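You operate a simulated robot arm through the tools that you are given. There is no shell and no other tool. Be economical: measure what you need, move in short steps, check, and stop when the job is done.

The job below is to be done with a simulated two-armed robot. You get a single attempt, and the scene is never put back.

TASK
Put the black capacitor on the end of the cable table by the rails. Then fetch the probe and set it on top of the yellow cube on the top of the workbench. Then take the cable clip from the green mat on the workbench and leave it on the end of the cable table by the rails. Then open the locker door, take the short pillar on the top of the workbench and put it away on the bottom shelf of the bench locker, then shut the door. Then turn the value knob to 5. Then pull the cable cupboard door open. Do these in the order given.

It is judged by the outcome, as a careful person would: the job done as asked, and still so three seconds after it is handed in. It fails if anything else is knocked over, pushed out of place, dropped, spilled or broken.

THE ROBOT
Two 7-joint arms with fingered hands on one trunk, on a base that drives. Base frame: it is fixed to the floor where the robot stands at the start and does not move with it; the origin is under the middle of the robot, x ahead of it, y to its left, z up; the surface under the hand at the start is at about z = 800. Units: mm, rad, N and s.
The left shoulder is at the start at [40, 146, 1179], the right one opposite. With the tool pointing down near the work surface each hand reaches from about 280 to 720 mm from the robot's upright axis, wherever it stands, measured 20 degrees to its own side. Places, roughly: black capacitor [500, 0, 750]; bottom shelf of the bench locker (27x25 cm) [-2620, 6340, 660]; cable clip (4x3x2 cm) [300, -300, 800]; cable cupboard door [300, 1200, 400]; end of the cable table by the rails (24x34 cm) [460, 1040, 800]; locker door [-2600, 6500, 1000]; probe [250, 0, 750]; short pillar [750, -250, 750]; value knob [500, -800, 800]; yellow cube [500, 250, 750]. Payload 4 kg a hand.
The TCP of each hand is the grasp point between the finger pads, 26 mm short of the fingertips. In the tool frame z runs along the fingers and y along their closing line. The gripper opens to 148 mm. The gripper's body begins 73 mm behind the TCP. The gripper is a hand of 3 fingers: y runs from the thumb to the fingers, the wrist lies at [0, 0, -224] in the tool frame, and closing takes about 1.5 s.
Orientation is that of the tool frame in the base frame, as a unit quaternion [w, x, y, z]. With the fingers straight down and closing along the base's y, the tool's x points along the base's -x, its y along +y and its z along -z.

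THE INTERFACE
- The arms move only by the tool drive_tool. It takes "left_series", "right_series" or both (then of equal length, played together; a hand with none holds still); each is a list of rows, each a list of 6 numbers: the shift along the tool's x, y, z in mm, then the turn, a rotation vector about the tool's x, y, z in degrees. In form: [[tx, ty, tz, wx, wy, wz], ...]. A call has 1 to 10 rows; each row shifts and turns the commanded pose from where the row before left it, along the tool's axes as they then stand. "left_grip" and "right_grip" are, for a hand that has rows, the opening, from 0 (shut) to 1 (fully open), set as the call begins (left out, the last holds). Rows are played at 5 a second. More than 50 mm and 0.15 rad between two rows, or a gripper value outside its range, and nothing of the call is played. Where a pose cannot be reached the arm comes as near as it can. A force on the tool above 40 N (or 10 N above the force at the start of the call, whichever is more), or a blocked arm, ends the call early, and 0.2 s more pass. The fingers move at their own pace (about 108 mm/s each) and stop on an object; they squeeze with about 30 N. The grip force told is the motor's: it shows also when the fingers shut on nothing. Time passes only in rows, and 0.2 s behind the last, so rows that do not move let the fingers close. It gives the time, the measured TCP pose, the force on the tool (base axes), the opening and the grip force at its end, in the units of the frame above (readings bear some noise), with the torque about the TCP (base axes, N m) and any sound that the robot's microphone picked up.
- Cameras (640 x 400 px; columns grow to the right, rows downward): "scene" is now at [107.2, 5.7, 1405]; the picture's right is [0.26, -0.97, -0.00], its down [-0.66, -0.17, -0.73] and it looks along [0.71, 0.19, -0.68] (base axes); focal length 214 px, centre (320, 200). "left" rides on the left gripper at [-68, -39, -90] in its tool frame; the picture's right is [0.50, -0.87, 0.00], its down [0.66, 0.38, -0.65] and it looks along [0.57, 0.33, 0.76] (tool axes); focal length 222 px, centre (320, 200). "right" rides on the right gripper at [68, -39, -90] in its tool frame; the picture's right is [0.50, 0.87, 0.00], its down [-0.66, 0.38, -0.65] and it looks along [-0.57, 0.33, 0.76] (tool axes); focal length 222 px, centre (320, 200). There is no depth. A picture from a camera that has moved, and an enlarged one, comes with that camera's place and axes in the base frame and with its lens. The place of the scene camera against the robot may be out by one fixed shift of up to 25 mm in any direction.
- get_image(camera): a new picture of that camera. It takes no simulated time.
- move_column(by): slides the trunk up (or, below 0, down) by that many mm; the arms and the scene camera ride with it, the base frame stays. It gives what a move gives, with no picture.
- base_move(legs): drives the robot by 1 to 6 legs, each [ahead, left, turn to the left] in mm, mm and rad, along the robot's own axes; the way and the turn of a leg run together, so that a leg with both is an arc; at most 1500 mm and 3.142 rad a leg. The arms and the cameras ride along, it lands a little off, and it stops where it bumps. It gives what a move gives.
- move_fingers(finger1, finger2, thumb_bend, hand): sets how far each is bent, from 0 (flat) to 100 (curled in); at 30 the hand is open as for a grip, at 70 the pads meet at the TCP. One left out holds its place. A second passes; each finger stops where it meets its share of the squeeze, and holds until it gets a number again. A gripper value or a shape takes the hand back. It gives what a move gives, with no picture; readings hold the bend of each and the force on the fingers (four entries, about 0 where the hand has none), thumb and palm.
- preshape(shape, hand): the hand has 3 fingers and takes this shape, open, in about a second: jaw (thumb against the fingers, like two jaws); tri (thumb and two fingers); tip (a fingertip pinch); poke (one finger out to press); point (the index stretched); flat (the hand flat); cup (the hand cupped); fist (a fist). The gripper value then closes the fingers along that shape, each until it touches; the sizes above hold for jaw. It gives what a move gives, with no picture.
- aim_head(pan, tilt): turns the head with the scene camera to pan (to the left, within 1.501 rad either way) and tilt (down, from -0.506 to 1.204), counted from straight ahead of the robot. It gives what a move gives.
- inspect(camera, box): a new picture of the part [left, top, right, bottom] of that camera's present view, enlarged. It takes no simulated time.
- hand_in(): hands the job in; it is judged then, once.

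Work in short steps. Places have to be worked out from the pictures, the camera data and where the tool is seen: move nearer, look again, correct. Check each grasp and each placing, and mend what went wrong. You have 186 turns and 154 pictures in all, those below and enlarged ones among them. Open the grippers and draw the arms clear of the work before you hand the job in, unless the task says otherwise; then end with one line.

The tools are called after "Emit:" as a command line: name --argument value ..., lists and objects as JSON in quotes. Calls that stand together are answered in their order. drive_tool: Moves the arms, as the interface text tells. Its arguments: {"type":"object","properties":{"left_series":{"type":"array","items":{"type":"array","items":{"type":"number"}}},"left_grip":{"type":"number"},"right_series":{"type":"array","items":{"type":"array","items":{"type":"number"}}},"right_grip":{"type":"number"}},"required":[]} The other tools are called the same way: move_column (by) slides the trunk up or down; preshape (shape, hand) gives the hand a shape; move_fingers (finger1, finger2, thumb_bend, hand) moves the fingers one by one; base_move (legs) drives the base; aim_head (pan, tilt) turns the head that bears the scene camera; get_image (camera) takes a picture; inspect (camera, box) takes an enlarged picture of a part of a camera's view; hand_in () hands the job in.

At the start:

```text
time_s: 0.0
left_tcp_pos: [450.8, 25.4, 1175.9]
left_tool_rot: [-0.001, 0.0, 1.0, -0.001]
left_force: [0.1, 1.4, 0.1]
left_moment: [0.01, 0.01, 0.0]
left_width: 147.9
left_grasp_force: 0.0
left_shape: jaw
left_bend: [30.0, 30.0, 30.0]
left_finger forces: [0.0, 0.0, 0.0, 0.0, 0.0, 0.0]
right_tcp_pos: [357.7, -274.2, 1109.0]
right_tool_rot: [-0.001, 0.0, 1.0, 0.001]
right_force: [0.5, 0.8, -0.8]
right_moment: [-0.04, -0.01, 0.02]
right_width: 147.9
right_grasp_force: 0.0
right_shape: jaw
right_bend: [30.0, 30.0, 30.0]
right_finger forces: [0.0, 0.0, 0.0, 0.0, 0.0, 0.0]
trunk travel left (down, up): [-350.0, 156.0]
robot x, y, heading: [-1.1, -0.7, -0.003]
head pan, tilt: [0.26, 0.745]
```

scene: 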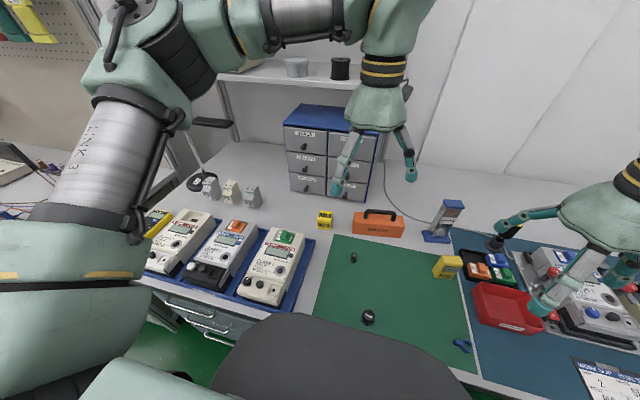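
right: 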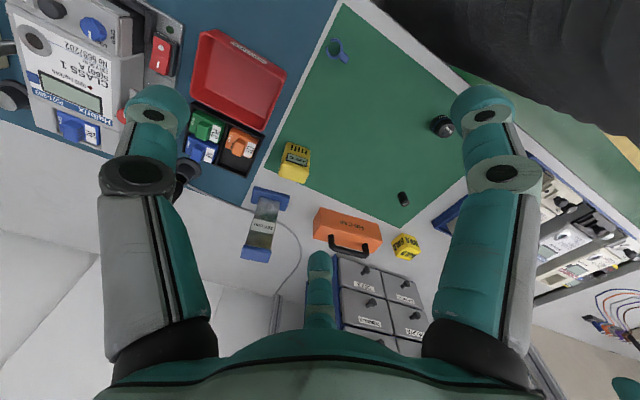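
left: 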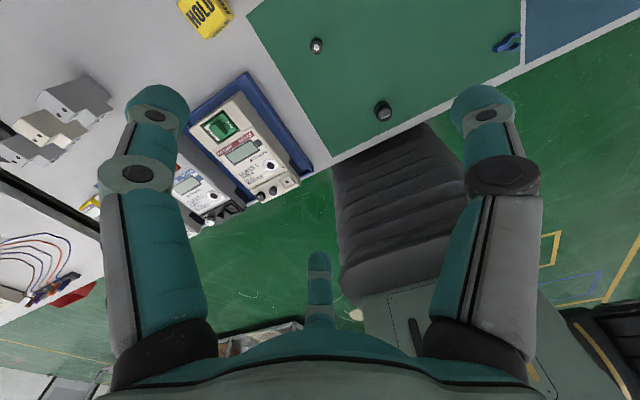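

I'll start by looking at the bench closely to identify the objects.

Emit:
inspect --camera "scene" --box '[300, 190, 480, 360]'

Emit:
inspect --camera "scene" --box '[140, 150, 320, 310]'

Emit:
inspect --camera "scene" --box '[420, 180, 640, 400]'

Emit:
inspect --camera "right" --box '[180, 0, 500, 260]'

```text
2.35 times, centred on (390, 275) of scene
camera zoom: at [107.2, 5.7, 1405.0], right [0.26, -0.97, 0.0], down [-0.66, -0.17, -0.73], along [0.71, 0.19, -0.68], focal length 505 px, centre (155, 24)
```

zoom: 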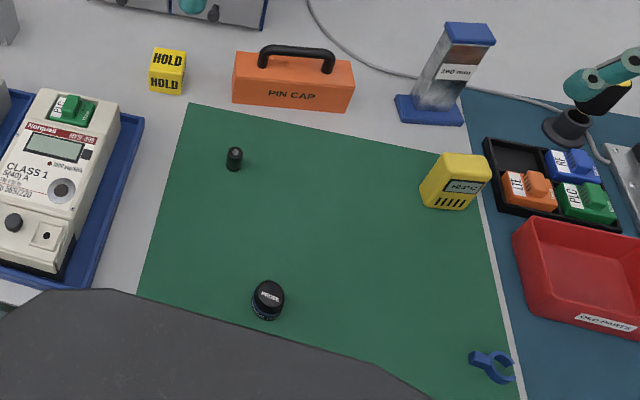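

```text
2.50 times, centred on (230, 230) of scene
camera zoom: at [107.2, 5.7, 1405.0], right [0.26, -0.97, 0.0], down [-0.66, -0.17, -0.73], along [0.71, 0.19, -0.68], focal length 536 px, centre (545, 125)
```

zoom: 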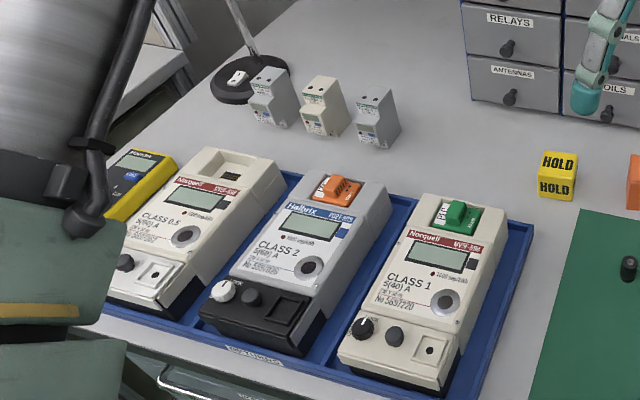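

```text
1.82 times, centred on (530, 290) of scene
camera zoom: at [107.2, 5.7, 1405.0], right [0.26, -0.97, 0.0], down [-0.66, -0.17, -0.73], along [0.71, 0.19, -0.68], focal length 390 px, centre (-62, 36)
```

zoom: 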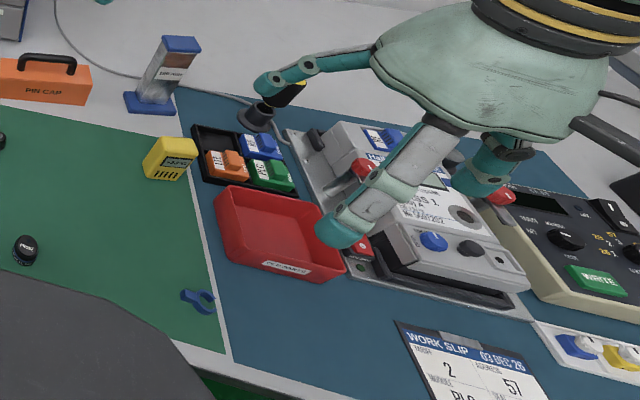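

```text
1.54 times, centred on (340, 130) of right
camera zoom: at [290.3, -313.1, 1199.4], right [-0.5, 0.87, 0.0], down [0.66, 0.38, 0.65], along [0.57, 0.33, -0.76], focal length 342 px, centre (289, 308)
```

zoom: 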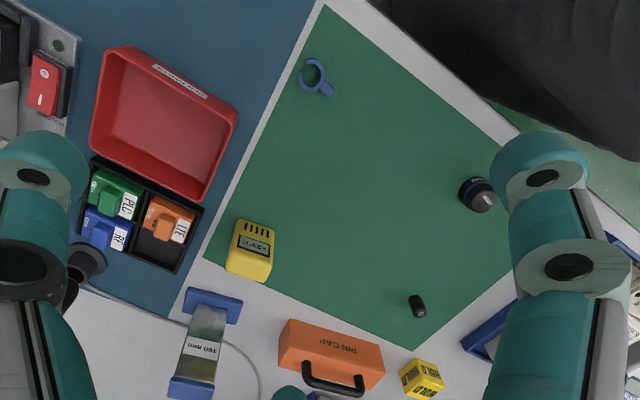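

Zoom in on the two dark items on the mat, and the candidate pillar, to tell them apart.

Emit:
inspect --camera "scene" --box '[335, 240, 395, 335]'

Emit:
inspect --camera "scene" --box '[415, 190, 485, 285]'

Emit:
aim_head --pan 1.2 --tilt 0.5

Emit:
get_image --camera "scene"

```text
4.21 times, centred on (365, 288) of scene
camera zoom: at [107.2, 5.7, 1405.0], right [0.26, -0.97, 0.0], down [-0.66, -0.17, -0.73], along [0.71, 0.19, -0.68], focal length 903 px, centre (130, -168)
```

zoom: 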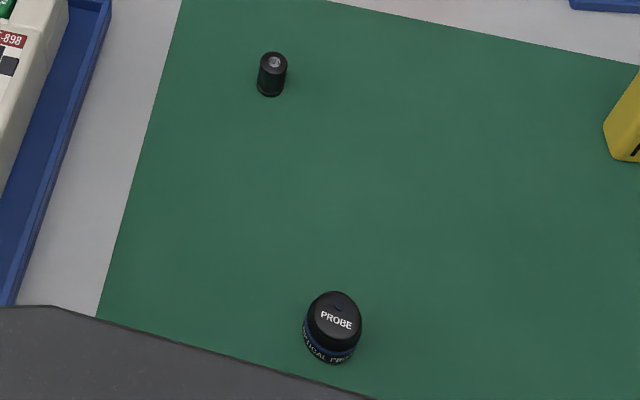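

```text
4.21 times, centred on (450, 238) of scene
camera zoom: at [107.2, 5.7, 1405.0], right [0.26, -0.97, 0.0], down [-0.66, -0.17, -0.73], along [0.71, 0.19, -0.68], focal length 903 px, centre (-227, 42)
```

zoom: 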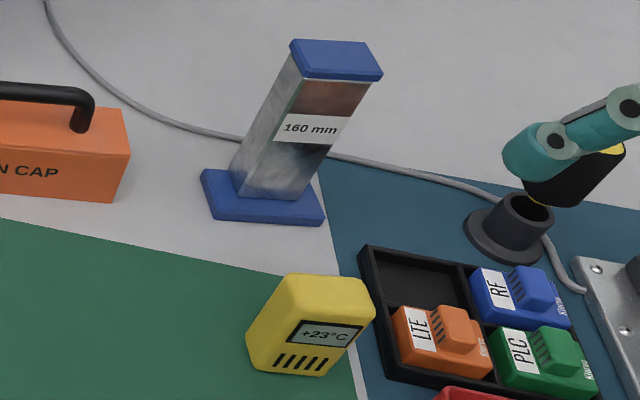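

```text
time_s: 1.2
left_tcp_pos: [450.6, 24.3, 1175.0]
left_tool_rot: [0.001, 0.001, 1.0, 0.0]
left_force: [-0.8, 0.1, -0.3]
left_moment: [-0.03, 0.0, 0.02]
left_width: 147.9
left_grasp_force: 0.0
left_shape: jaw
left_bend: [30.0, 30.0, 30.0]
left_finger forces: [0.1, 0.0, 0.0, 0.0, 0.0, 0.0]
right_tcp_pos: [358.4, -274.3, 1109.4]
right_tool_rot: [0.001, 0.0, 1.0, 0.001]
right_force: [0.2, -0.2, 0.0]
right_moment: [0.0, -0.02, 0.03]
right_width: 147.7
right_grasp_force: 0.1
right_shape: jaw
right_bend: [30.0, 30.0, 30.0]
right_finger forces: [0.1, 0.1, 0.0, 0.0, 0.0, 0.0]
trunk travel left (down, up): [-350.0, 156.0]
robot x, y, heading: [1.4, 1.0, -0.001]
head pan, tilt: [1.201, 0.499]
```

```text
144 pictures are left
camera scene: at [59.9, 69.2, 1426.6], right [0.93, -0.36, 0.0], down [-0.17, -0.45, -0.88], along [0.32, 0.82, -0.48], focal length 214 px, centre (320, 200)
```

scene: 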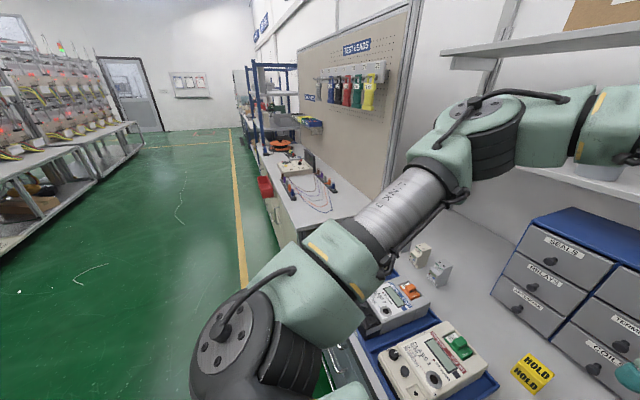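

The items are clear: capacitor about [481,15], probe about [320,-46], HOLD cube behind, pillar "160 mm". I lower the left hand over the capacitor to look again.

Emit:
drive_tool --left_series '[[-15, -5, 45, 0, 0, 0], [-15, -4, 45, 0, 0, 0], [0, 0, 48, 0, 0, 0], [0, 0, 48, 0, 0, 0], [0, 0, 30, 0, 0, 0]]' --left_grip 1

Emit:
get_image --camera "left"

Emit:
inspect --camera "scene" --box '[220, 60, 400, 260]'

```text
time_s: 2.4
left_tcp_pos: [478.2, 14.7, 960.0]
left_tool_rot: [0.0, -0.001, 1.0, 0.001]
left_force: [-0.9, 0.5, 0.4]
left_moment: [-0.01, -0.01, 0.02]
left_width: 147.9
left_grasp_force: 0.1
left_shape: jaw
left_bend: [30.0, 30.0, 30.0]
left_finger forces: [0.0, 0.1, 0.0, 0.0, 0.1, 0.0]
right_tcp_pos: [357.2, -274.8, 1108.5]
right_tool_rot: [-0.001, 0.0, 1.0, 0.001]
right_force: [0.4, -0.9, -0.2]
right_moment: [0.03, 0.0, 0.01]
right_width: 147.9
right_grasp_force: 0.1
right_shape: jaw
right_bend: [30.0, 30.0, 30.0]
right_finger forces: [0.1, 0.1, 0.0, 0.0, 0.0, 0.0]
trunk travel left (down, up): [-350.0, 156.0]
robot x, y, heading: [-1.0, -0.4, 0.001]
head pan, tilt: [1.201, 0.499]
```

```text
143 pictures are left
camera left: at [545.6, -24.5, 1050.3], right [-0.5, -0.87, 0.0], down [-0.66, 0.38, 0.65], along [-0.57, 0.33, -0.76], focal length 222 px, centre (320, 200)
```

left: 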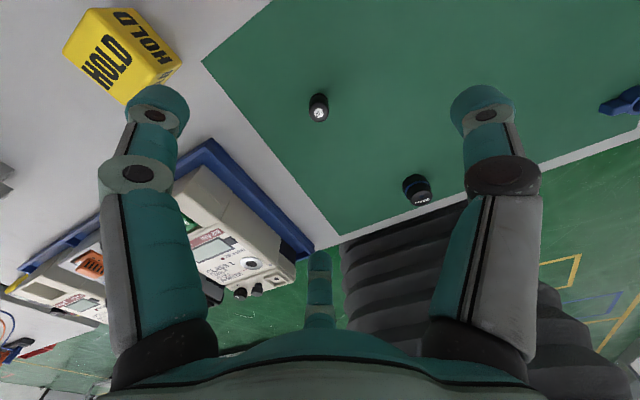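

```text
2.00 times, centred on (310, 160) of scene
camera zoom: at [60.1, 69.1, 1426.6], right [0.93, -0.36, 0.0], down [-0.17, -0.45, -0.88], along [0.32, 0.82, -0.48], focal length 429 px, centre (340, 280)
```

zoom: 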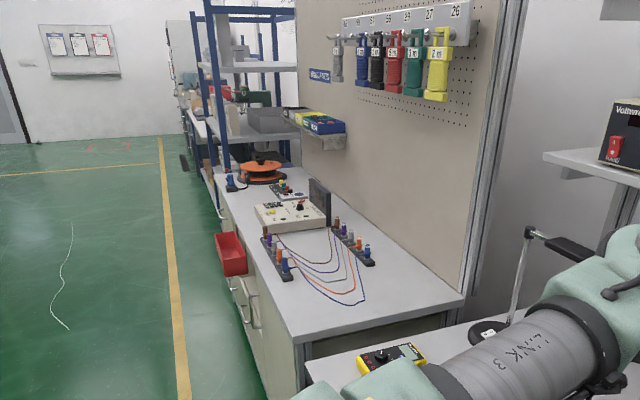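

Triangulating gives the capacitor at [480,16], centre z about 813 (surface ≈ 797). I'll descend to TCP z ≈ 832 around it.

Emit:
drive_tool --left_series '[[-2, 1, 45, 0, 0, 0], [0, 0, 45, 0, 0, 0], [0, 0, 25, 0, 0, 0], [0, 0, 12, 0, 0, 0]]'

Emit:
get_image --camera "left"

```text
time_s: 3.4
left_tcp_pos: [480.6, 16.7, 833.9]
left_tool_rot: [-0.001, 0.0, 1.0, 0.0]
left_force: [0.0, 0.4, -0.8]
left_moment: [-0.03, 0.01, 0.0]
left_width: 148.0
left_grasp_force: 0.1
left_shape: jaw
left_bend: [30.0, 30.0, 30.0]
left_finger forces: [0.0, 0.0, 0.0, 0.0, 0.0, 0.0]
right_tcp_pos: [358.1, -273.8, 1109.0]
right_tool_rot: [-0.001, 0.0, 1.0, 0.0]
right_force: [0.7, -0.1, -0.3]
right_moment: [-0.01, 0.03, 0.0]
right_width: 147.9
right_grasp_force: 0.0
right_shape: jaw
right_bend: [30.0, 30.0, 30.0]
right_finger forces: [0.1, 0.1, 0.0, 0.0, 0.1, 0.0]
trunk travel left (down, up): [-350.0, 156.0]
robot x, y, heading: [-1.0, 3.4, -0.004]
head pan, tilt: [1.201, 0.499]
```

```text
141 pictures are left
camera left: at [547.4, -23.1, 924.2], right [-0.5, -0.87, 0.0], down [-0.66, 0.38, 0.65], along [-0.57, 0.33, -0.76], focal length 222 px, centre (320, 200)
```

left: 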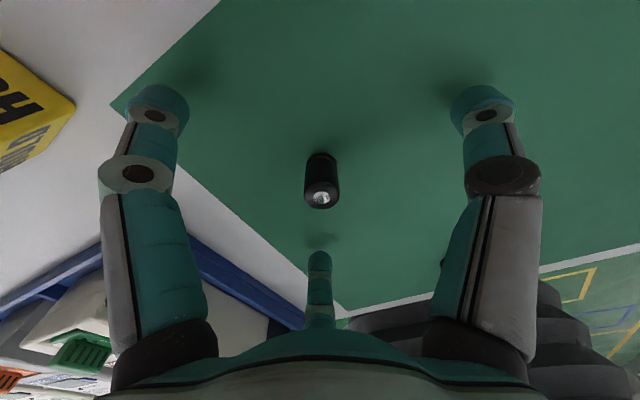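

The capacitor stands centred in the hand; close on it.

Emit:
drive_tool --left_series '[[0, 0, 0, 0, 0, 0], [0, 0, 0, 0, 0, 0], [0, 0, 0, 0, 0, 0], [0, 0, 0, 0, 0, 0], [0, 0, 0, 0, 0, 0], [0, 0, 0, 0, 0, 0], [0, 0, 0, 0, 0, 0], [0, 0, 0, 0, 0, 0], [0, 0, 0, 0, 0, 0]]' --left_grip 0

Emit:
get_image --camera "left"

```text
time_s: 5.4
left_tcp_pos: [480.1, 15.8, 834.3]
left_tool_rot: [0.0, 0.001, 1.0, 0.001]
left_force: [-0.6, -1.0, -0.3]
left_moment: [0.01, -0.01, -0.03]
left_width: 13.8
left_grasp_force: 29.6
left_shape: jaw
left_bend: [73.0, 73.0, 70.0]
left_finger forces: [28.2, 26.0, 0.0, 0.0, 27.2, 0.0]
right_tcp_pos: [358.0, -274.6, 1108.9]
right_tool_rot: [0.0, 0.001, 1.0, 0.0]
right_force: [-0.7, -0.1, 0.6]
right_moment: [-0.01, 0.04, 0.01]
right_width: 147.9
right_grasp_force: 0.0
right_shape: jaw
right_bend: [30.0, 30.0, 30.0]
right_finger forces: [0.0, 0.1, 0.1, 0.0, 0.0, 0.0]
trunk travel left (down, up): [-350.0, 156.0]
robot x, y, heading: [2.8, -2.7, -0.003]
head pan, tilt: [1.201, 0.499]
```

```text
140 pictures are left
camera left: at [547.1, -23.2, 924.8], right [-0.5, -0.87, 0.0], down [-0.66, 0.38, 0.65], along [-0.57, 0.33, -0.76], focal length 222 px, centre (320, 200)
```

left: 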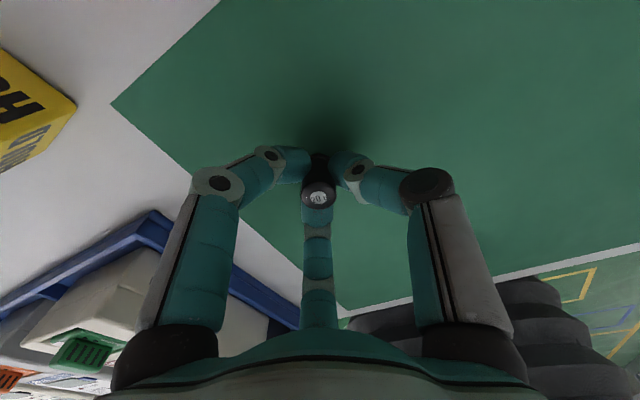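

Capacitor held (13.8 mm, ~30 N). Lift it well clear.

Emit:
drive_tool --left_series '[[0, 0, -40, 0, 0, 0], [0, 0, -48, 0, 0, 0], [0, 0, -48, 0, 0, 0], [0, 0, -48, 0, 0, 0], [0, 0, -48, 0, 0, 0], [0, 0, -30, 0, 0, 0]]'

Emit:
base_move --legs '[[-200, 0, 0]]'

Emit:
get_image --camera "scene"

Emit:
get_image --camera "left"

```text
time_s: 6.8
left_tcp_pos: [481.4, 14.1, 1092.2]
left_tool_rot: [-0.001, 0.0, 1.0, 0.0]
left_force: [0.8, 0.4, 0.4]
left_moment: [0.02, 0.02, 0.01]
left_width: 13.8
left_grasp_force: 30.2
left_shape: jaw
left_bend: [73.0, 73.0, 70.0]
left_finger forces: [28.3, 25.9, 0.0, 0.0, 27.1, 0.0]
right_tcp_pos: [357.7, -275.6, 1108.4]
right_tool_rot: [0.0, 0.0, 1.0, 0.001]
right_force: [1.2, -1.0, -0.2]
right_moment: [0.0, 0.0, 0.01]
right_width: 148.1
right_grasp_force: 0.2
right_shape: jaw
right_bend: [30.0, 30.0, 30.0]
right_finger forces: [0.0, 0.0, 0.1, 0.0, 0.1, 0.1]
trunk travel left (down, up): [-350.0, 156.0]
robot x, y, heading: [1.0, 0.0, -0.002]
head pan, tilt: [1.201, 0.499]
```

```text
time_s: 8.4
left_tcp_pos: [284.2, 12.6, 1090.6]
left_tool_rot: [0.0, 0.001, 1.0, 0.0]
left_force: [0.5, 0.8, -0.3]
left_moment: [0.01, 0.01, 0.03]
left_width: 13.9
left_grasp_force: 29.3
left_shape: jaw
left_bend: [73.0, 73.0, 70.0]
left_finger forces: [28.3, 26.0, 0.0, 0.0, 27.0, 0.1]
right_tcp_pos: [158.9, -275.7, 1108.0]
right_tool_rot: [-0.001, 0.002, 1.0, 0.0]
right_force: [0.0, 0.1, -0.5]
right_moment: [0.03, 0.0, 0.02]
right_width: 148.1
right_grasp_force: 0.0
right_shape: jaw
right_bend: [30.0, 30.0, 30.0]
right_finger forces: [0.1, 0.0, 0.1, 0.0, 0.0, 0.0]
trunk travel left (down, up): [-350.0, 156.0]
robot x, y, heading: [-199.6, 3.5, 0.001]
head pan, tilt: [1.201, 0.499]
```

```text
139 pictures are left
camera scene: at [-137.4, 69.3, 1426.5], right [0.93, -0.36, 0.0], down [-0.18, -0.45, -0.88], along [0.32, 0.82, -0.48], focal length 214 px, centre (320, 200)
```

scene: 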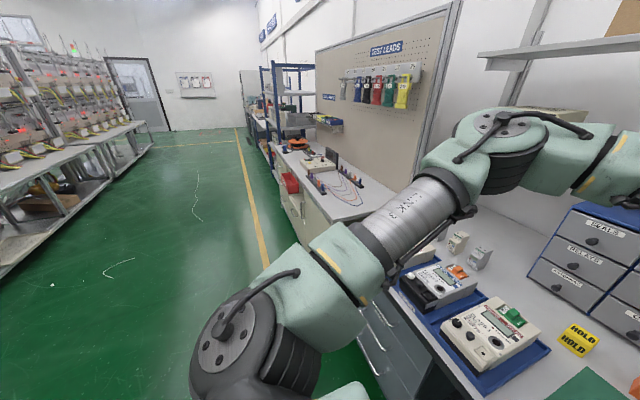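

```text
138 pictures are left
camera left: at [352.4, -26.6, 1181.0], right [-0.5, -0.86, 0.0], down [-0.65, 0.38, 0.66], along [-0.57, 0.33, -0.76], focal length 222 px, centre (320, 200)
```

left: 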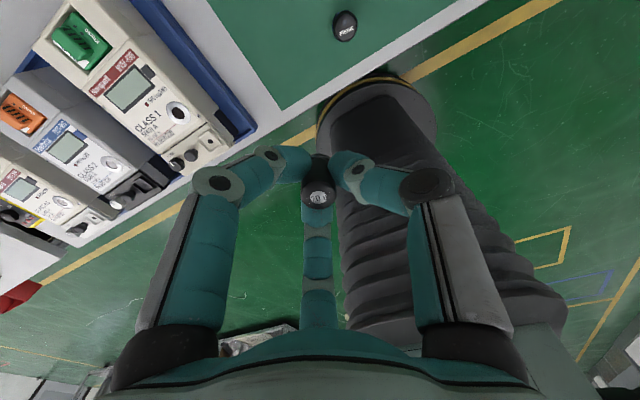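

Way is clear. Drive left 850 mm along the aisle and look at the cable table end.

Emit:
base_move --legs '[[0, 880, 0]]'

Emit:
aim_head --pan 0.3 --tilt 0.7

Emit:
get_image --camera "scene"

Emit:
get_image --camera "left"

```text
time_s: 13.2
left_tcp_pos: [281.2, 915.7, 1091.5]
left_tool_rot: [0.0, -0.003, 1.0, 0.0]
left_force: [0.0, 0.1, 0.2]
left_moment: [0.02, 0.02, 0.0]
left_width: 14.0
left_grasp_force: 30.0
left_shape: jaw
left_bend: [73.0, 73.0, 70.0]
left_finger forces: [28.3, 25.9, 0.1, 0.1, 27.1, 0.0]
right_tcp_pos: [159.7, 625.5, 1108.4]
right_tool_rot: [0.0, -0.003, 1.0, 0.002]
right_force: [0.0, -0.4, -0.4]
right_moment: [-0.01, 0.02, -0.03]
right_width: 147.9
right_grasp_force: 0.3
right_shape: jaw
right_bend: [30.0, 30.0, 30.0]
right_finger forces: [0.0, 0.0, 0.0, 0.1, 0.0, 0.1]
trunk travel left (down, up): [-350.0, 156.0]
robot x, y, heading: [-200.2, 894.7, 0.007]
head pan, tilt: [1.201, 0.499]
```

```text
time_s: 14.4
left_tcp_pos: [281.4, 914.8, 1091.8]
left_tool_rot: [0.0, -0.003, 1.0, 0.0]
left_force: [-0.4, -1.0, 0.2]
left_moment: [-0.01, 0.03, -0.05]
left_width: 13.9
left_grasp_force: 30.0
left_shape: jaw
left_bend: [73.0, 73.0, 70.0]
left_finger forces: [28.2, 26.1, 0.0, 0.0, 27.0, 0.1]
right_tcp_pos: [159.4, 625.2, 1109.5]
right_tool_rot: [-0.001, -0.004, 1.0, -0.001]
right_force: [-0.3, 0.5, -0.1]
right_moment: [0.0, 0.02, 0.0]
right_width: 147.9
right_grasp_force: 0.0
right_shape: jaw
right_bend: [30.0, 30.0, 30.0]
right_finger forces: [0.0, 0.0, 0.0, 0.0, 0.1, 0.1]
trunk travel left (down, up): [-350.0, 156.0]
robot x, y, heading: [-200.2, 895.8, 0.005]
head pan, tilt: [0.3, 0.7]
```

```text
137 pictures are left
camera scene: at [-93.2, 908.0, 1408.9], right [0.3, -0.95, 0.0], down [-0.61, -0.2, -0.76], along [0.73, 0.23, -0.64], focal length 214 px, centre (320, 200)
```

scene: 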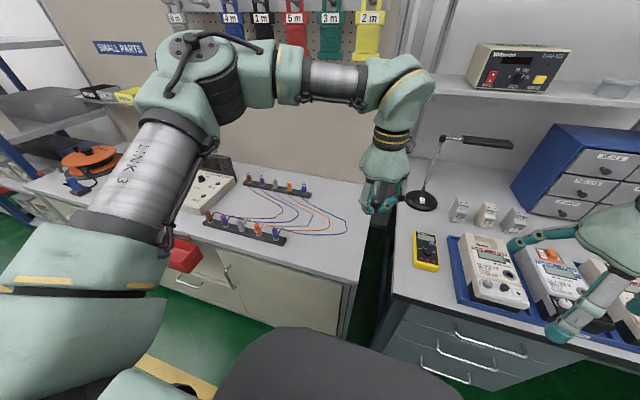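

```text
136 pictures are left
camera left: at [349.3, 876.3, 1181.7], right [-0.49, -0.87, 0.0], down [-0.66, 0.37, 0.65], along [-0.57, 0.32, -0.76], focal length 222 px, centre (320, 200)
```

left: 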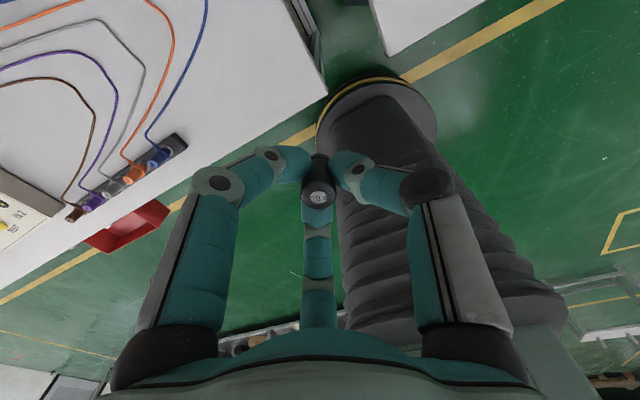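

Table corner is near [259,927], and the nearest wire bows to about [428,1000]. I'll set the capacitor at about [335,1000], clear of wires; first go over it and partly down.

Emit:
drive_tool --left_series '[[-27, 42, 0, 0, 0, 0], [-27, 42, 0, 0, 0, 0], [0, 0, 48, 0, 0, 0], [0, 0, 48, 0, 0, 0], [0, 0, 48, 0, 0, 0], [0, 0, 48, 0, 0, 0]]'

Emit:
get_image --camera "left"

Emit:
get_image --camera "scene"

```text
time_s: 15.8
left_tcp_pos: [336.4, 1002.9, 896.1]
left_tool_rot: [-0.001, -0.004, 1.0, 0.0]
left_force: [-0.5, 0.4, -0.2]
left_moment: [0.01, 0.09, 0.01]
left_width: 13.8
left_grasp_force: 30.2
left_shape: jaw
left_bend: [73.0, 73.0, 70.0]
left_finger forces: [28.4, 26.0, 0.1, 0.1, 27.1, 0.0]
right_tcp_pos: [159.5, 626.1, 1108.2]
right_tool_rot: [-0.001, -0.003, 1.0, 0.0]
right_force: [-0.6, -0.1, -0.5]
right_moment: [-0.01, 0.02, -0.03]
right_width: 148.0
right_grasp_force: 0.2
right_shape: jaw
right_bend: [30.0, 30.0, 30.0]
right_finger forces: [0.1, 0.0, 0.1, 0.0, 0.0, 0.0]
trunk travel left (down, up): [-350.0, 156.0]
robot x, y, heading: [-198.5, 899.1, 0.006]
head pan, tilt: [0.3, 0.7]
```

```text
135 pictures are left
camera left: at [404.4, 963.1, 987.3], right [-0.49, -0.87, 0.0], down [-0.66, 0.37, 0.65], along [-0.57, 0.32, -0.76], focal length 222 px, centre (320, 200)
```

left: 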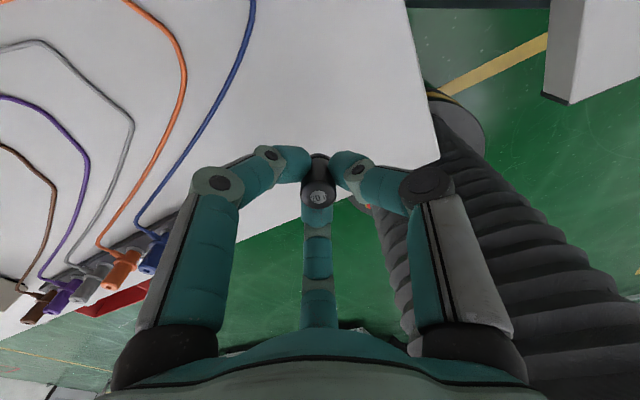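

```text
134 pictures are left
camera scene: at [-92.2, 907.9, 1408.8], right [0.3, -0.95, 0.0], down [-0.61, -0.19, -0.76], along [0.73, 0.23, -0.64], focal length 214 px, centre (320, 200)
```

scene: 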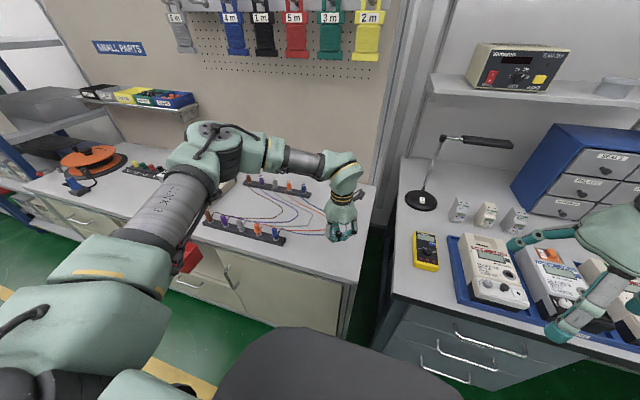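

Free white surface is right below, 75 mm from the edge and clear of the blue wire. Descend in small steps to contact.

Emit:
drive_tool --left_series '[[-10, 0, 30, 0, 0, 0], [0, 0, 20, 0, 0, 0], [0, 0, 5, 0, 0, 0], [0, 0, 3, 0, 0, 0], [0, 0, 2, 0, 0, 0], [0, 0, 2, 0, 0, 0]]'

```text
time_s: 17.2
left_tcp_pos: [345.0, 1000.1, 836.6]
left_tool_rot: [0.001, -0.004, 1.0, 0.0]
left_force: [-0.1, 0.4, -1.0]
left_moment: [0.0, -0.01, -0.03]
left_width: 14.0
left_grasp_force: 30.3
left_shape: jaw
left_bend: [73.0, 73.0, 70.0]
left_finger forces: [28.4, 25.9, 0.0, 0.1, 27.1, 0.0]
right_tcp_pos: [158.2, 625.5, 1108.5]
right_tool_rot: [-0.001, -0.003, 1.0, 0.0]
right_force: [-0.7, 0.1, -0.1]
right_moment: [0.02, 0.0, -0.02]
right_width: 147.8
right_grasp_force: 0.0
right_shape: jaw
right_bend: [30.0, 30.0, 30.0]
right_finger forces: [0.0, 0.0, 0.0, 0.0, 0.0, 0.0]
trunk travel left (down, up): [-350.0, 156.0]
robot x, y, heading: [-201.4, 897.4, 0.006]
head pan, tilt: [0.3, 0.7]
```

Not yet in contact; continue by 1–1.5 mm steps.

Emit:
drive_tool --left_series '[[0, 0, 1.5, 0, 0, 0], [0, 0, 1, 0, 0, 0], [0, 0, 1, 0, 0, 0]]'

Emit:
get_image --camera "left"

```text
time_s: 18.0
left_tcp_pos: [344.6, 999.8, 834.5]
left_tool_rot: [-0.001, -0.004, 1.0, 0.0]
left_force: [-0.4, 0.2, -0.7]
left_moment: [-0.02, -0.02, 0.01]
left_width: 13.8
left_grasp_force: 29.6
left_shape: jaw
left_bend: [73.0, 73.0, 70.0]
left_finger forces: [28.4, 25.9, 0.0, 0.0, 27.1, 0.0]
right_tcp_pos: [159.2, 625.3, 1109.2]
right_tool_rot: [0.0, -0.004, 1.0, 0.0]
right_force: [0.0, -0.5, -0.7]
right_moment: [0.0, 0.03, 0.01]
right_width: 147.9
right_grasp_force: 0.0
right_shape: jaw
right_bend: [30.0, 30.0, 30.0]
right_finger forces: [0.0, 0.0, 0.0, 0.0, 0.0, 0.0]
trunk travel left (down, up): [-350.0, 156.0]
robot x, y, heading: [-199.8, 898.9, 0.004]
head pan, tilt: [0.3, 0.7]
```

```text
133 pictures are left
camera left: at [412.8, 961.4, 924.2], right [-0.49, -0.87, 0.0], down [-0.66, 0.37, 0.65], along [-0.57, 0.32, -0.76], focal length 222 px, centre (320, 200)
```

left: 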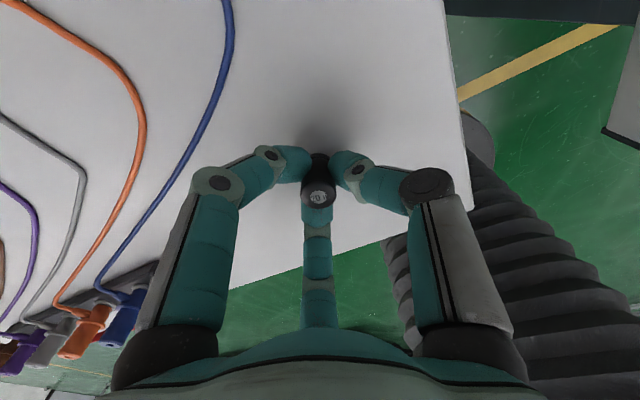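

Still no contact; keep lowering by 1 mm steps.

Emit:
drive_tool --left_series '[[0, 0, 1, 0, 0, 0], [0, 0, 1, 0, 0, 0], [0, 0, 1, 0, 0, 0], [0, 0, 1, 0, 0, 0]]'

```text
time_s: 19.0
left_tcp_pos: [344.9, 998.4, 832.6]
left_tool_rot: [0.002, -0.004, 1.0, -0.001]
left_force: [-0.3, 2.8, 16.2]
left_moment: [0.03, -0.08, 0.05]
left_width: 14.3
left_grasp_force: 30.4
left_shape: jaw
left_bend: [73.0, 74.0, 69.0]
left_finger forces: [32.6, 29.6, 0.0, 0.0, 29.5, 0.0]
right_tcp_pos: [157.9, 626.1, 1109.4]
right_tool_rot: [0.001, -0.004, 1.0, 0.001]
right_force: [1.1, 0.0, 0.8]
right_moment: [0.0, 0.02, 0.02]
right_width: 147.8
right_grasp_force: 0.0
right_shape: jaw
right_bend: [30.0, 30.0, 30.0]
right_finger forces: [0.0, 0.0, 0.0, 0.0, 0.0, 0.0]
trunk travel left (down, up): [-350.0, 156.0]
robot x, y, heading: [-198.7, 897.7, 0.008]
head pan, tilt: [0.3, 0.7]
```

Contact (16 N). Ease up 1.5 mm, then open partially.

Emit:
drive_tool --left_series '[[0, 0, -1.5, 0, 0, 0]]'

Emit:
drive_tool --left_series '[[0, 0, 0, 0, 0, 0], [0, 0, 0, 0, 0, 0], [0, 0, 0, 0, 0, 0], [0, 0, 0, 0, 0, 0], [0, 0, 0, 0, 0, 0]]' --left_grip 0.5

Emit:
get_image --camera "left"

```text
time_s: 19.4
left_tcp_pos: [345.6, 998.2, 832.1]
left_tool_rot: [0.001, -0.004, 1.0, 0.0]
left_force: [1.1, 3.4, 14.7]
left_moment: [0.05, -0.1, 0.03]
left_width: 14.3
left_grasp_force: 29.9
left_shape: jaw
left_bend: [73.0, 74.0, 69.0]
left_finger forces: [32.9, 29.2, 0.0, 0.0, 29.5, 0.0]
right_tcp_pos: [158.2, 625.4, 1109.8]
right_tool_rot: [0.0, -0.003, 1.0, 0.0]
right_force: [-0.1, 0.3, -1.0]
right_moment: [0.0, -0.01, 0.03]
right_width: 148.1
right_grasp_force: 0.0
right_shape: jaw
right_bend: [30.0, 30.0, 30.0]
right_finger forces: [0.1, 0.0, 0.0, 0.0, 0.0, 0.1]
trunk travel left (down, up): [-350.0, 156.0]
robot x, y, heading: [-202.9, 898.5, 0.013]
head pan, tilt: [0.3, 0.7]
```

```text
time_s: 20.6
left_tcp_pos: [344.3, 998.6, 831.3]
left_tool_rot: [0.0, -0.004, 1.0, -0.001]
left_force: [-0.5, 0.2, -1.1]
left_moment: [-0.01, -0.03, -0.02]
left_width: 73.6
left_grasp_force: 0.0
left_shape: jaw
left_bend: [36.0, 36.0, 70.0]
left_finger forces: [0.1, 0.1, 0.0, 0.0, 0.0, 0.0]
right_tcp_pos: [158.9, 625.5, 1108.9]
right_tool_rot: [0.0, -0.003, 1.0, 0.001]
right_force: [-0.3, -0.2, -0.3]
right_moment: [0.0, 0.0, -0.01]
right_width: 147.8
right_grasp_force: 0.1
right_shape: jaw
right_bend: [30.0, 30.0, 30.0]
right_finger forces: [0.0, 0.0, 0.0, 0.1, 0.0, 0.0]
trunk travel left (down, up): [-350.0, 156.0]
robot x, y, heading: [-198.7, 897.1, 0.007]
head pan, tilt: [0.3, 0.7]
```

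```text
132 pictures are left
camera left: at [412.6, 959.9, 921.8], right [-0.49, -0.87, 0.0], down [-0.66, 0.37, 0.65], along [-0.57, 0.32, -0.76], focal length 222 px, centre (320, 200)
```

left: 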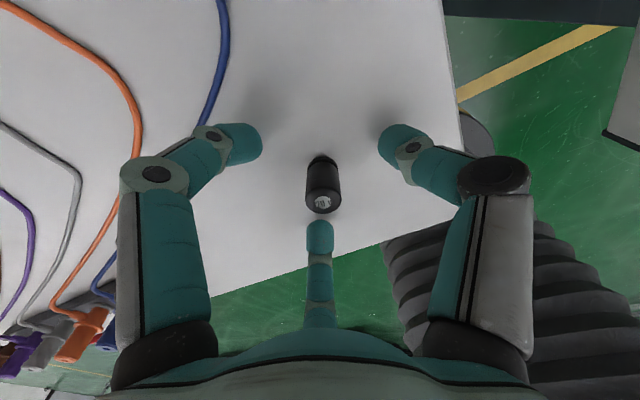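

Capacitor stands upright and free. Lift straight up and verify.

Emit:
drive_tool --left_series '[[0, 0, -10, 0, 0, 0], [0, 0, -40, 0, 0, 0], [0, 0, -48, 0, 0, 0], [0, 0, -48, 0, 0, 0], [0, 0, -48, 0, 0, 0], [0, 0, -48, 0, 0, 0]]'

Emit:
get_image --camera "left"

```text
time_s: 22.0
left_tcp_pos: [344.5, 998.0, 1074.7]
left_tool_rot: [0.0, -0.003, 1.0, 0.0]
left_force: [0.5, -0.3, -0.5]
left_moment: [0.0, 0.0, -0.01]
left_width: 73.5
left_grasp_force: 0.0
left_shape: jaw
left_bend: [36.0, 36.0, 70.0]
left_finger forces: [0.0, 0.0, 0.1, 0.0, 0.0, 0.1]
right_tcp_pos: [157.9, 625.9, 1109.2]
right_tool_rot: [0.0, -0.003, 1.0, 0.001]
right_force: [0.5, -0.3, 0.7]
right_moment: [-0.01, -0.01, 0.01]
right_width: 147.9
right_grasp_force: 0.0
right_shape: jaw
right_bend: [30.0, 30.0, 30.0]
right_finger forces: [0.0, 0.0, 0.1, 0.0, 0.1, 0.1]
trunk travel left (down, up): [-350.0, 156.0]
robot x, y, heading: [-197.0, 899.1, 0.006]
head pan, tilt: [0.3, 0.7]
```

```text
131 pictures are left
camera left: at [412.1, 959.4, 1165.9], right [-0.49, -0.87, 0.0], down [-0.66, 0.37, 0.65], along [-0.57, 0.32, -0.76], focal length 222 px, centre (320, 200)
```

left: 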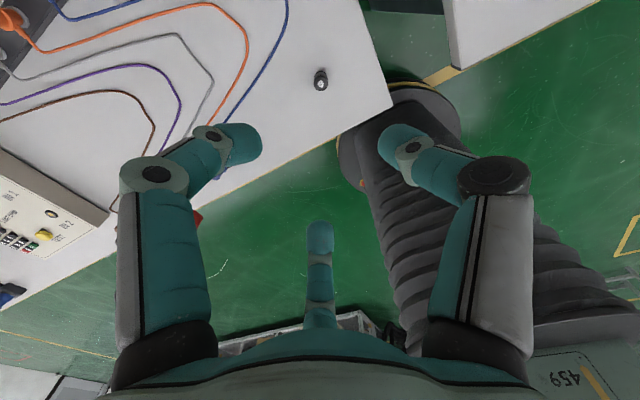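

Capacitor is placed. Return to the first standing place for the probe.

Emit:
base_move --legs '[[0, -898, 0], [190, 0, 0]]'

Emit:
get_image --camera "left"

```text
time_s: 27.9
left_tcp_pos: [538.7, 89.0, 1075.3]
left_tool_rot: [0.001, 0.002, 1.0, -0.001]
left_force: [-0.1, -0.9, 0.8]
left_moment: [0.0, -0.02, -0.03]
left_width: 73.4
left_grasp_force: 0.0
left_shape: jaw
left_bend: [36.0, 36.0, 70.0]
left_finger forces: [0.0, 0.1, 0.1, 0.1, 0.0, 0.1]
right_tcp_pos: [347.1, -281.3, 1108.6]
right_tool_rot: [0.0, 0.003, 1.0, 0.0]
right_force: [0.1, -0.4, 0.4]
right_moment: [-0.01, 0.01, 0.01]
right_width: 147.7
right_grasp_force: 0.0
right_shape: jaw
right_bend: [30.0, 30.0, 30.0]
right_finger forces: [0.0, 0.0, 0.0, 0.0, 0.0, 0.0]
trunk travel left (down, up): [-350.0, 156.0]
robot x, y, heading: [-6.4, -3.7, -0.002]
head pan, tilt: [0.3, 0.7]
```

```text
130 pictures are left
camera left: at [605.1, 50.2, 1166.1], right [-0.5, -0.86, 0.0], down [-0.65, 0.38, 0.65], along [-0.56, 0.33, -0.76], focal length 222 px, centre (320, 200)
```

left: 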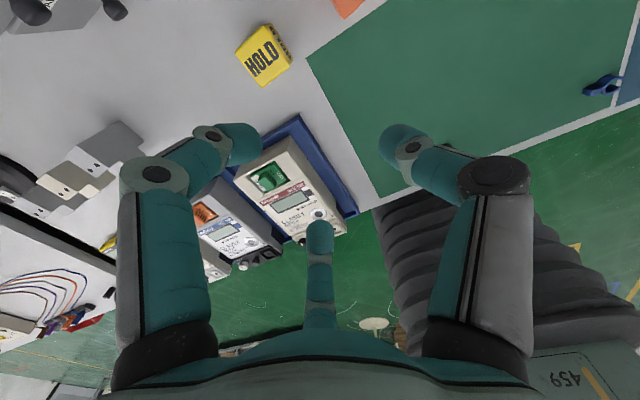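

Cube at about [603,135]. Move the left hand over the probe (~[320,-46]) at z ≈ 955 and look.

Emit:
drive_tool --left_series '[[36.5, -22.5, 20, 0, 0, 0], [36.5, -22.5, 20, 0, 0, 0], [36.5, -22.5, 20, 0, 0, 0], [36.5, -22.5, 20, 0, 0, 0], [36.5, -22.5, 20, 0, 0, 0], [36.5, -22.5, 20, 0, 0, 0]]' --left_grip 1

Emit:
get_image --camera "left"

```text
time_s: 29.3
left_tcp_pos: [319.1, -45.0, 955.2]
left_tool_rot: [0.0, 0.002, 1.0, 0.001]
left_force: [-0.3, -0.1, -0.1]
left_moment: [-0.01, 0.0, -0.02]
left_width: 147.8
left_grasp_force: 0.0
left_shape: jaw
left_bend: [30.0, 30.0, 30.0]
left_finger forces: [0.1, 0.0, 0.0, 0.1, 0.0, 0.0]
right_tcp_pos: [348.2, -281.8, 1108.6]
right_tool_rot: [0.0, 0.002, 1.0, 0.0]
right_force: [-0.2, -0.5, -0.1]
right_moment: [0.03, -0.01, -0.01]
right_width: 148.0
right_grasp_force: 0.0
right_shape: jaw
right_bend: [30.0, 30.0, 30.0]
right_finger forces: [0.1, 0.0, 0.1, 0.1, 0.0, 0.0]
trunk travel left (down, up): [-350.0, 156.0]
robot x, y, heading: [-8.7, -3.8, -0.004]
head pan, tilt: [0.3, 0.7]
```

```text
129 pictures are left
camera left: at [387.0, -84.4, 1045.8], right [-0.5, -0.86, 0.0], down [-0.65, 0.38, 0.65], along [-0.56, 0.33, -0.76], focal length 222 px, centre (320, 200)
```

left: 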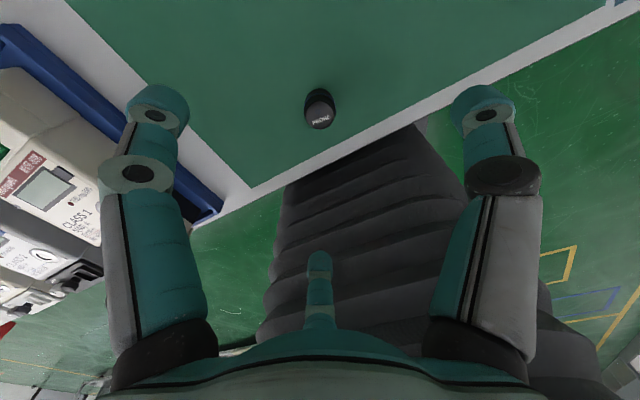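

Probe centred below the hand at about [318,-44]. Descend to z ≈ 834 and close.

Emit:
drive_tool --left_series '[[1, 1, 45, 0, 0, 0], [0, 0, 45, 0, 0, 0], [0, 0, 31, 0, 0, 0]]'

Emit:
get_image --camera "left"

```text
time_s: 30.1
left_tcp_pos: [319.3, -43.8, 833.0]
left_tool_rot: [0.0, 0.002, 1.0, -0.001]
left_force: [0.5, -0.2, -0.1]
left_moment: [0.0, 0.0, 0.01]
left_width: 147.9
left_grasp_force: 0.0
left_shape: jaw
left_bend: [30.0, 30.0, 30.0]
left_finger forces: [0.0, 0.0, 0.0, 0.0, 0.0, 0.0]
right_tcp_pos: [348.7, -280.6, 1108.1]
right_tool_rot: [0.0, 0.002, 1.0, 0.0]
right_force: [-0.4, 0.2, -0.7]
right_moment: [0.0, 0.01, -0.02]
right_width: 148.0
right_grasp_force: 0.0
right_shape: jaw
right_bend: [30.0, 30.0, 30.0]
right_finger forces: [0.0, 0.0, 0.0, 0.1, 0.0, 0.0]
trunk travel left (down, up): [-350.0, 156.0]
robot x, y, heading: [-9.6, -7.8, -0.001]
head pan, tilt: [0.3, 0.7]
```

```text
128 pictures are left
camera left: at [386.5, -82.3, 924.6], right [-0.5, -0.86, 0.0], down [-0.65, 0.38, 0.65], along [-0.56, 0.33, -0.76], focal length 222 px, centre (320, 200)
```

left: 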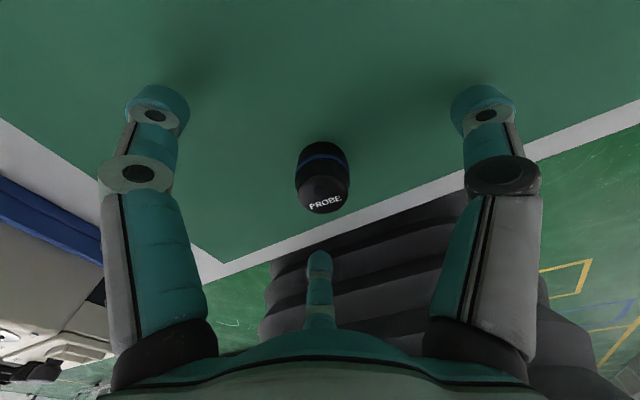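

Probe sits right at the grasp centre; close the hand.

Emit:
drive_tool --left_series '[[0, 0, 0, 0, 0, 0], [0, 0, 0, 0, 0, 0], [0, 0, 0, 0, 0, 0], [0, 0, 0, 0, 0, 0], [0, 0, 0, 0, 0, 0], [0, 0, 0, 0, 0, 0], [0, 0, 0, 0, 0, 0], [0, 0, 0, 0, 0, 0]]' --left_grip 0

Emit:
get_image --camera "left"

```text
time_s: 31.9
left_tcp_pos: [318.9, -43.3, 834.7]
left_tool_rot: [0.0, 0.001, 1.0, 0.001]
left_force: [0.2, 0.5, 0.2]
left_moment: [0.03, 0.01, 0.0]
left_width: 25.6
left_grasp_force: 21.9
left_shape: jaw
left_bend: [75.0, 75.0, 70.0]
left_finger forces: [19.7, 19.2, 0.0, 0.0, 19.7, 0.0]
right_tcp_pos: [348.7, -280.3, 1108.8]
right_tool_rot: [0.0, 0.002, 1.0, 0.0]
right_force: [0.6, -0.1, -0.3]
right_moment: [0.02, -0.06, -0.03]
right_width: 147.9
right_grasp_force: 0.0
right_shape: jaw
right_bend: [30.0, 30.0, 30.0]
right_finger forces: [0.0, 0.0, 0.1, 0.0, 0.0, 0.1]
trunk travel left (down, up): [-350.0, 156.0]
robot x, y, heading: [-6.2, -5.8, -0.001]
head pan, tilt: [0.3, 0.7]
```

```text
127 pictures are left
camera left: at [386.5, -82.4, 925.0], right [-0.5, -0.86, 0.0], down [-0.65, 0.38, 0.65], along [-0.57, 0.33, -0.76], focal length 222 px, centre (320, 200)
```

left: 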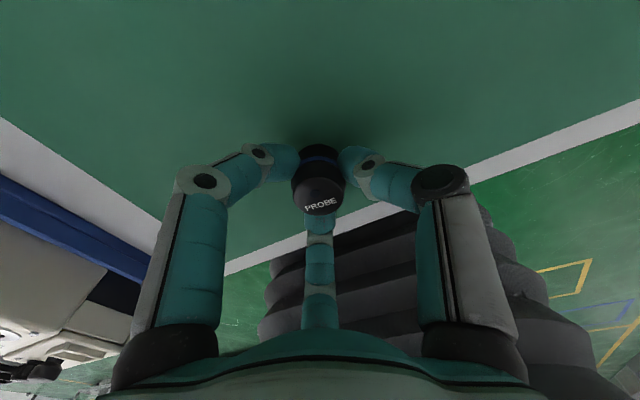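

Probe held (25.6 mm). Lift 150 mm, then travel toward the cube.

Emit:
drive_tool --left_series '[[0, 0, -30, 0, 0, 0], [0, 0, -40, 0, 0, 0], [0, 0, -40, 0, 0, 0], [0, 0, -40, 0, 0, 0]]'

Emit:
drive_tool --left_series '[[-35.5, 22.3, 0, 0, 0, 0], [-35.5, 22.3, 0, 0, 0, 0], [-35.5, 22.3, 0, 0, 0, 0], [-35.5, 22.3, 0, 0, 0, 0], [-35.5, 22.3, 0, 0, 0, 0], [-35.5, 22.3, 0, 0, 0, 0]]'

Emit:
get_image --camera "left"

Emit:
get_image --camera "scene"

```text
time_s: 32.9
left_tcp_pos: [322.0, -43.5, 988.1]
left_tool_rot: [0.0, 0.002, 1.0, 0.0]
left_force: [-0.3, 0.4, -0.2]
left_moment: [0.01, -0.01, 0.02]
left_width: 26.0
left_grasp_force: 22.3
left_shape: jaw
left_bend: [75.0, 75.0, 70.0]
left_finger forces: [19.7, 19.1, 0.1, 0.0, 19.6, 0.0]
right_tcp_pos: [348.2, -280.4, 1109.5]
right_tool_rot: [-0.001, 0.002, 1.0, 0.0]
right_force: [-0.1, 0.3, -0.8]
right_moment: [0.0, -0.01, 0.02]
right_width: 147.7
right_grasp_force: 0.0
right_shape: jaw
right_bend: [30.0, 30.0, 30.0]
right_finger forces: [0.1, 0.0, 0.0, 0.1, 0.0, 0.0]
trunk travel left (down, up): [-350.0, 156.0]
robot x, y, heading: [-3.4, -6.2, -0.004]
head pan, tilt: [0.3, 0.7]
```

```text
time_s: 34.3
left_tcp_pos: [533.0, 90.3, 984.5]
left_tool_rot: [-0.001, 0.003, 1.0, 0.0]
left_force: [-0.5, -0.6, -0.2]
left_moment: [-0.01, 0.01, 0.04]
left_width: 25.6
left_grasp_force: 22.1
left_shape: jaw
left_bend: [75.0, 75.0, 70.0]
left_finger forces: [19.9, 19.1, 0.1, 0.0, 19.5, 0.0]
right_tcp_pos: [349.0, -280.4, 1109.3]
right_tool_rot: [-0.001, 0.002, 1.0, 0.001]
right_force: [0.1, -0.4, 0.4]
right_moment: [0.01, 0.02, 0.0]
right_width: 147.8
right_grasp_force: 0.0
right_shape: jaw
right_bend: [30.0, 30.0, 30.0]
right_finger forces: [0.1, 0.0, 0.1, 0.0, 0.1, 0.1]
trunk travel left (down, up): [-350.0, 156.0]
robot x, y, heading: [-7.5, -2.3, 0.0]
head pan, tilt: [0.3, 0.7]
```

```text
126 pictures are left
camera left: at [599.7, 51.1, 1075.1], right [-0.5, -0.86, 0.0], down [-0.65, 0.38, 0.65], along [-0.57, 0.33, -0.76], focal length 222 px, centre (320, 200)
```

left: 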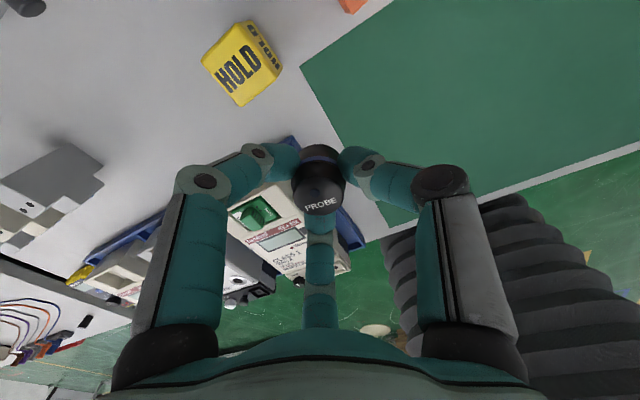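

```text
125 pictures are left
camera scene: at [100.8, 4.1, 1408.8], right [0.29, -0.96, 0.0], down [-0.62, -0.19, -0.76], along [0.73, 0.22, -0.64], focal length 214 px, centre (320, 200)
```

scene: 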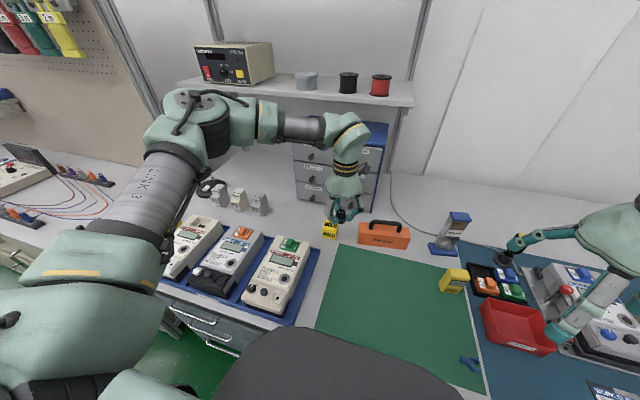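

Zoom on the cube to find its top centre and size.

Emit:
inspect --camera "left" --box '[190, 10, 300, 115]'

```text
3.81 times, centred on (245, 62) of left
camera zoom: at [599.7, 51.1, 1075.1], right [-0.5, -0.86, 0.0], down [-0.65, 0.38, 0.65], along [-0.57, 0.33, -0.76], focal length 846 px, centre (606, 724)
```

zoom: 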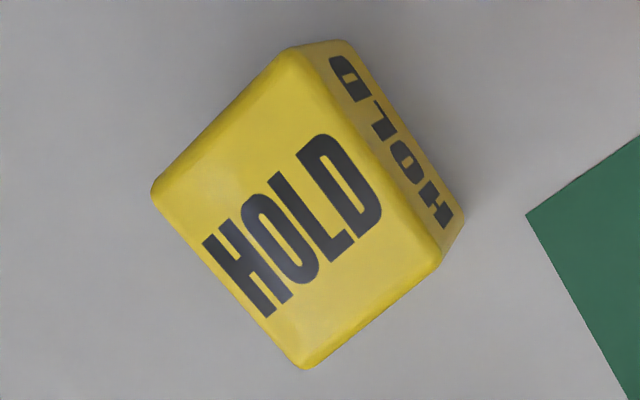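

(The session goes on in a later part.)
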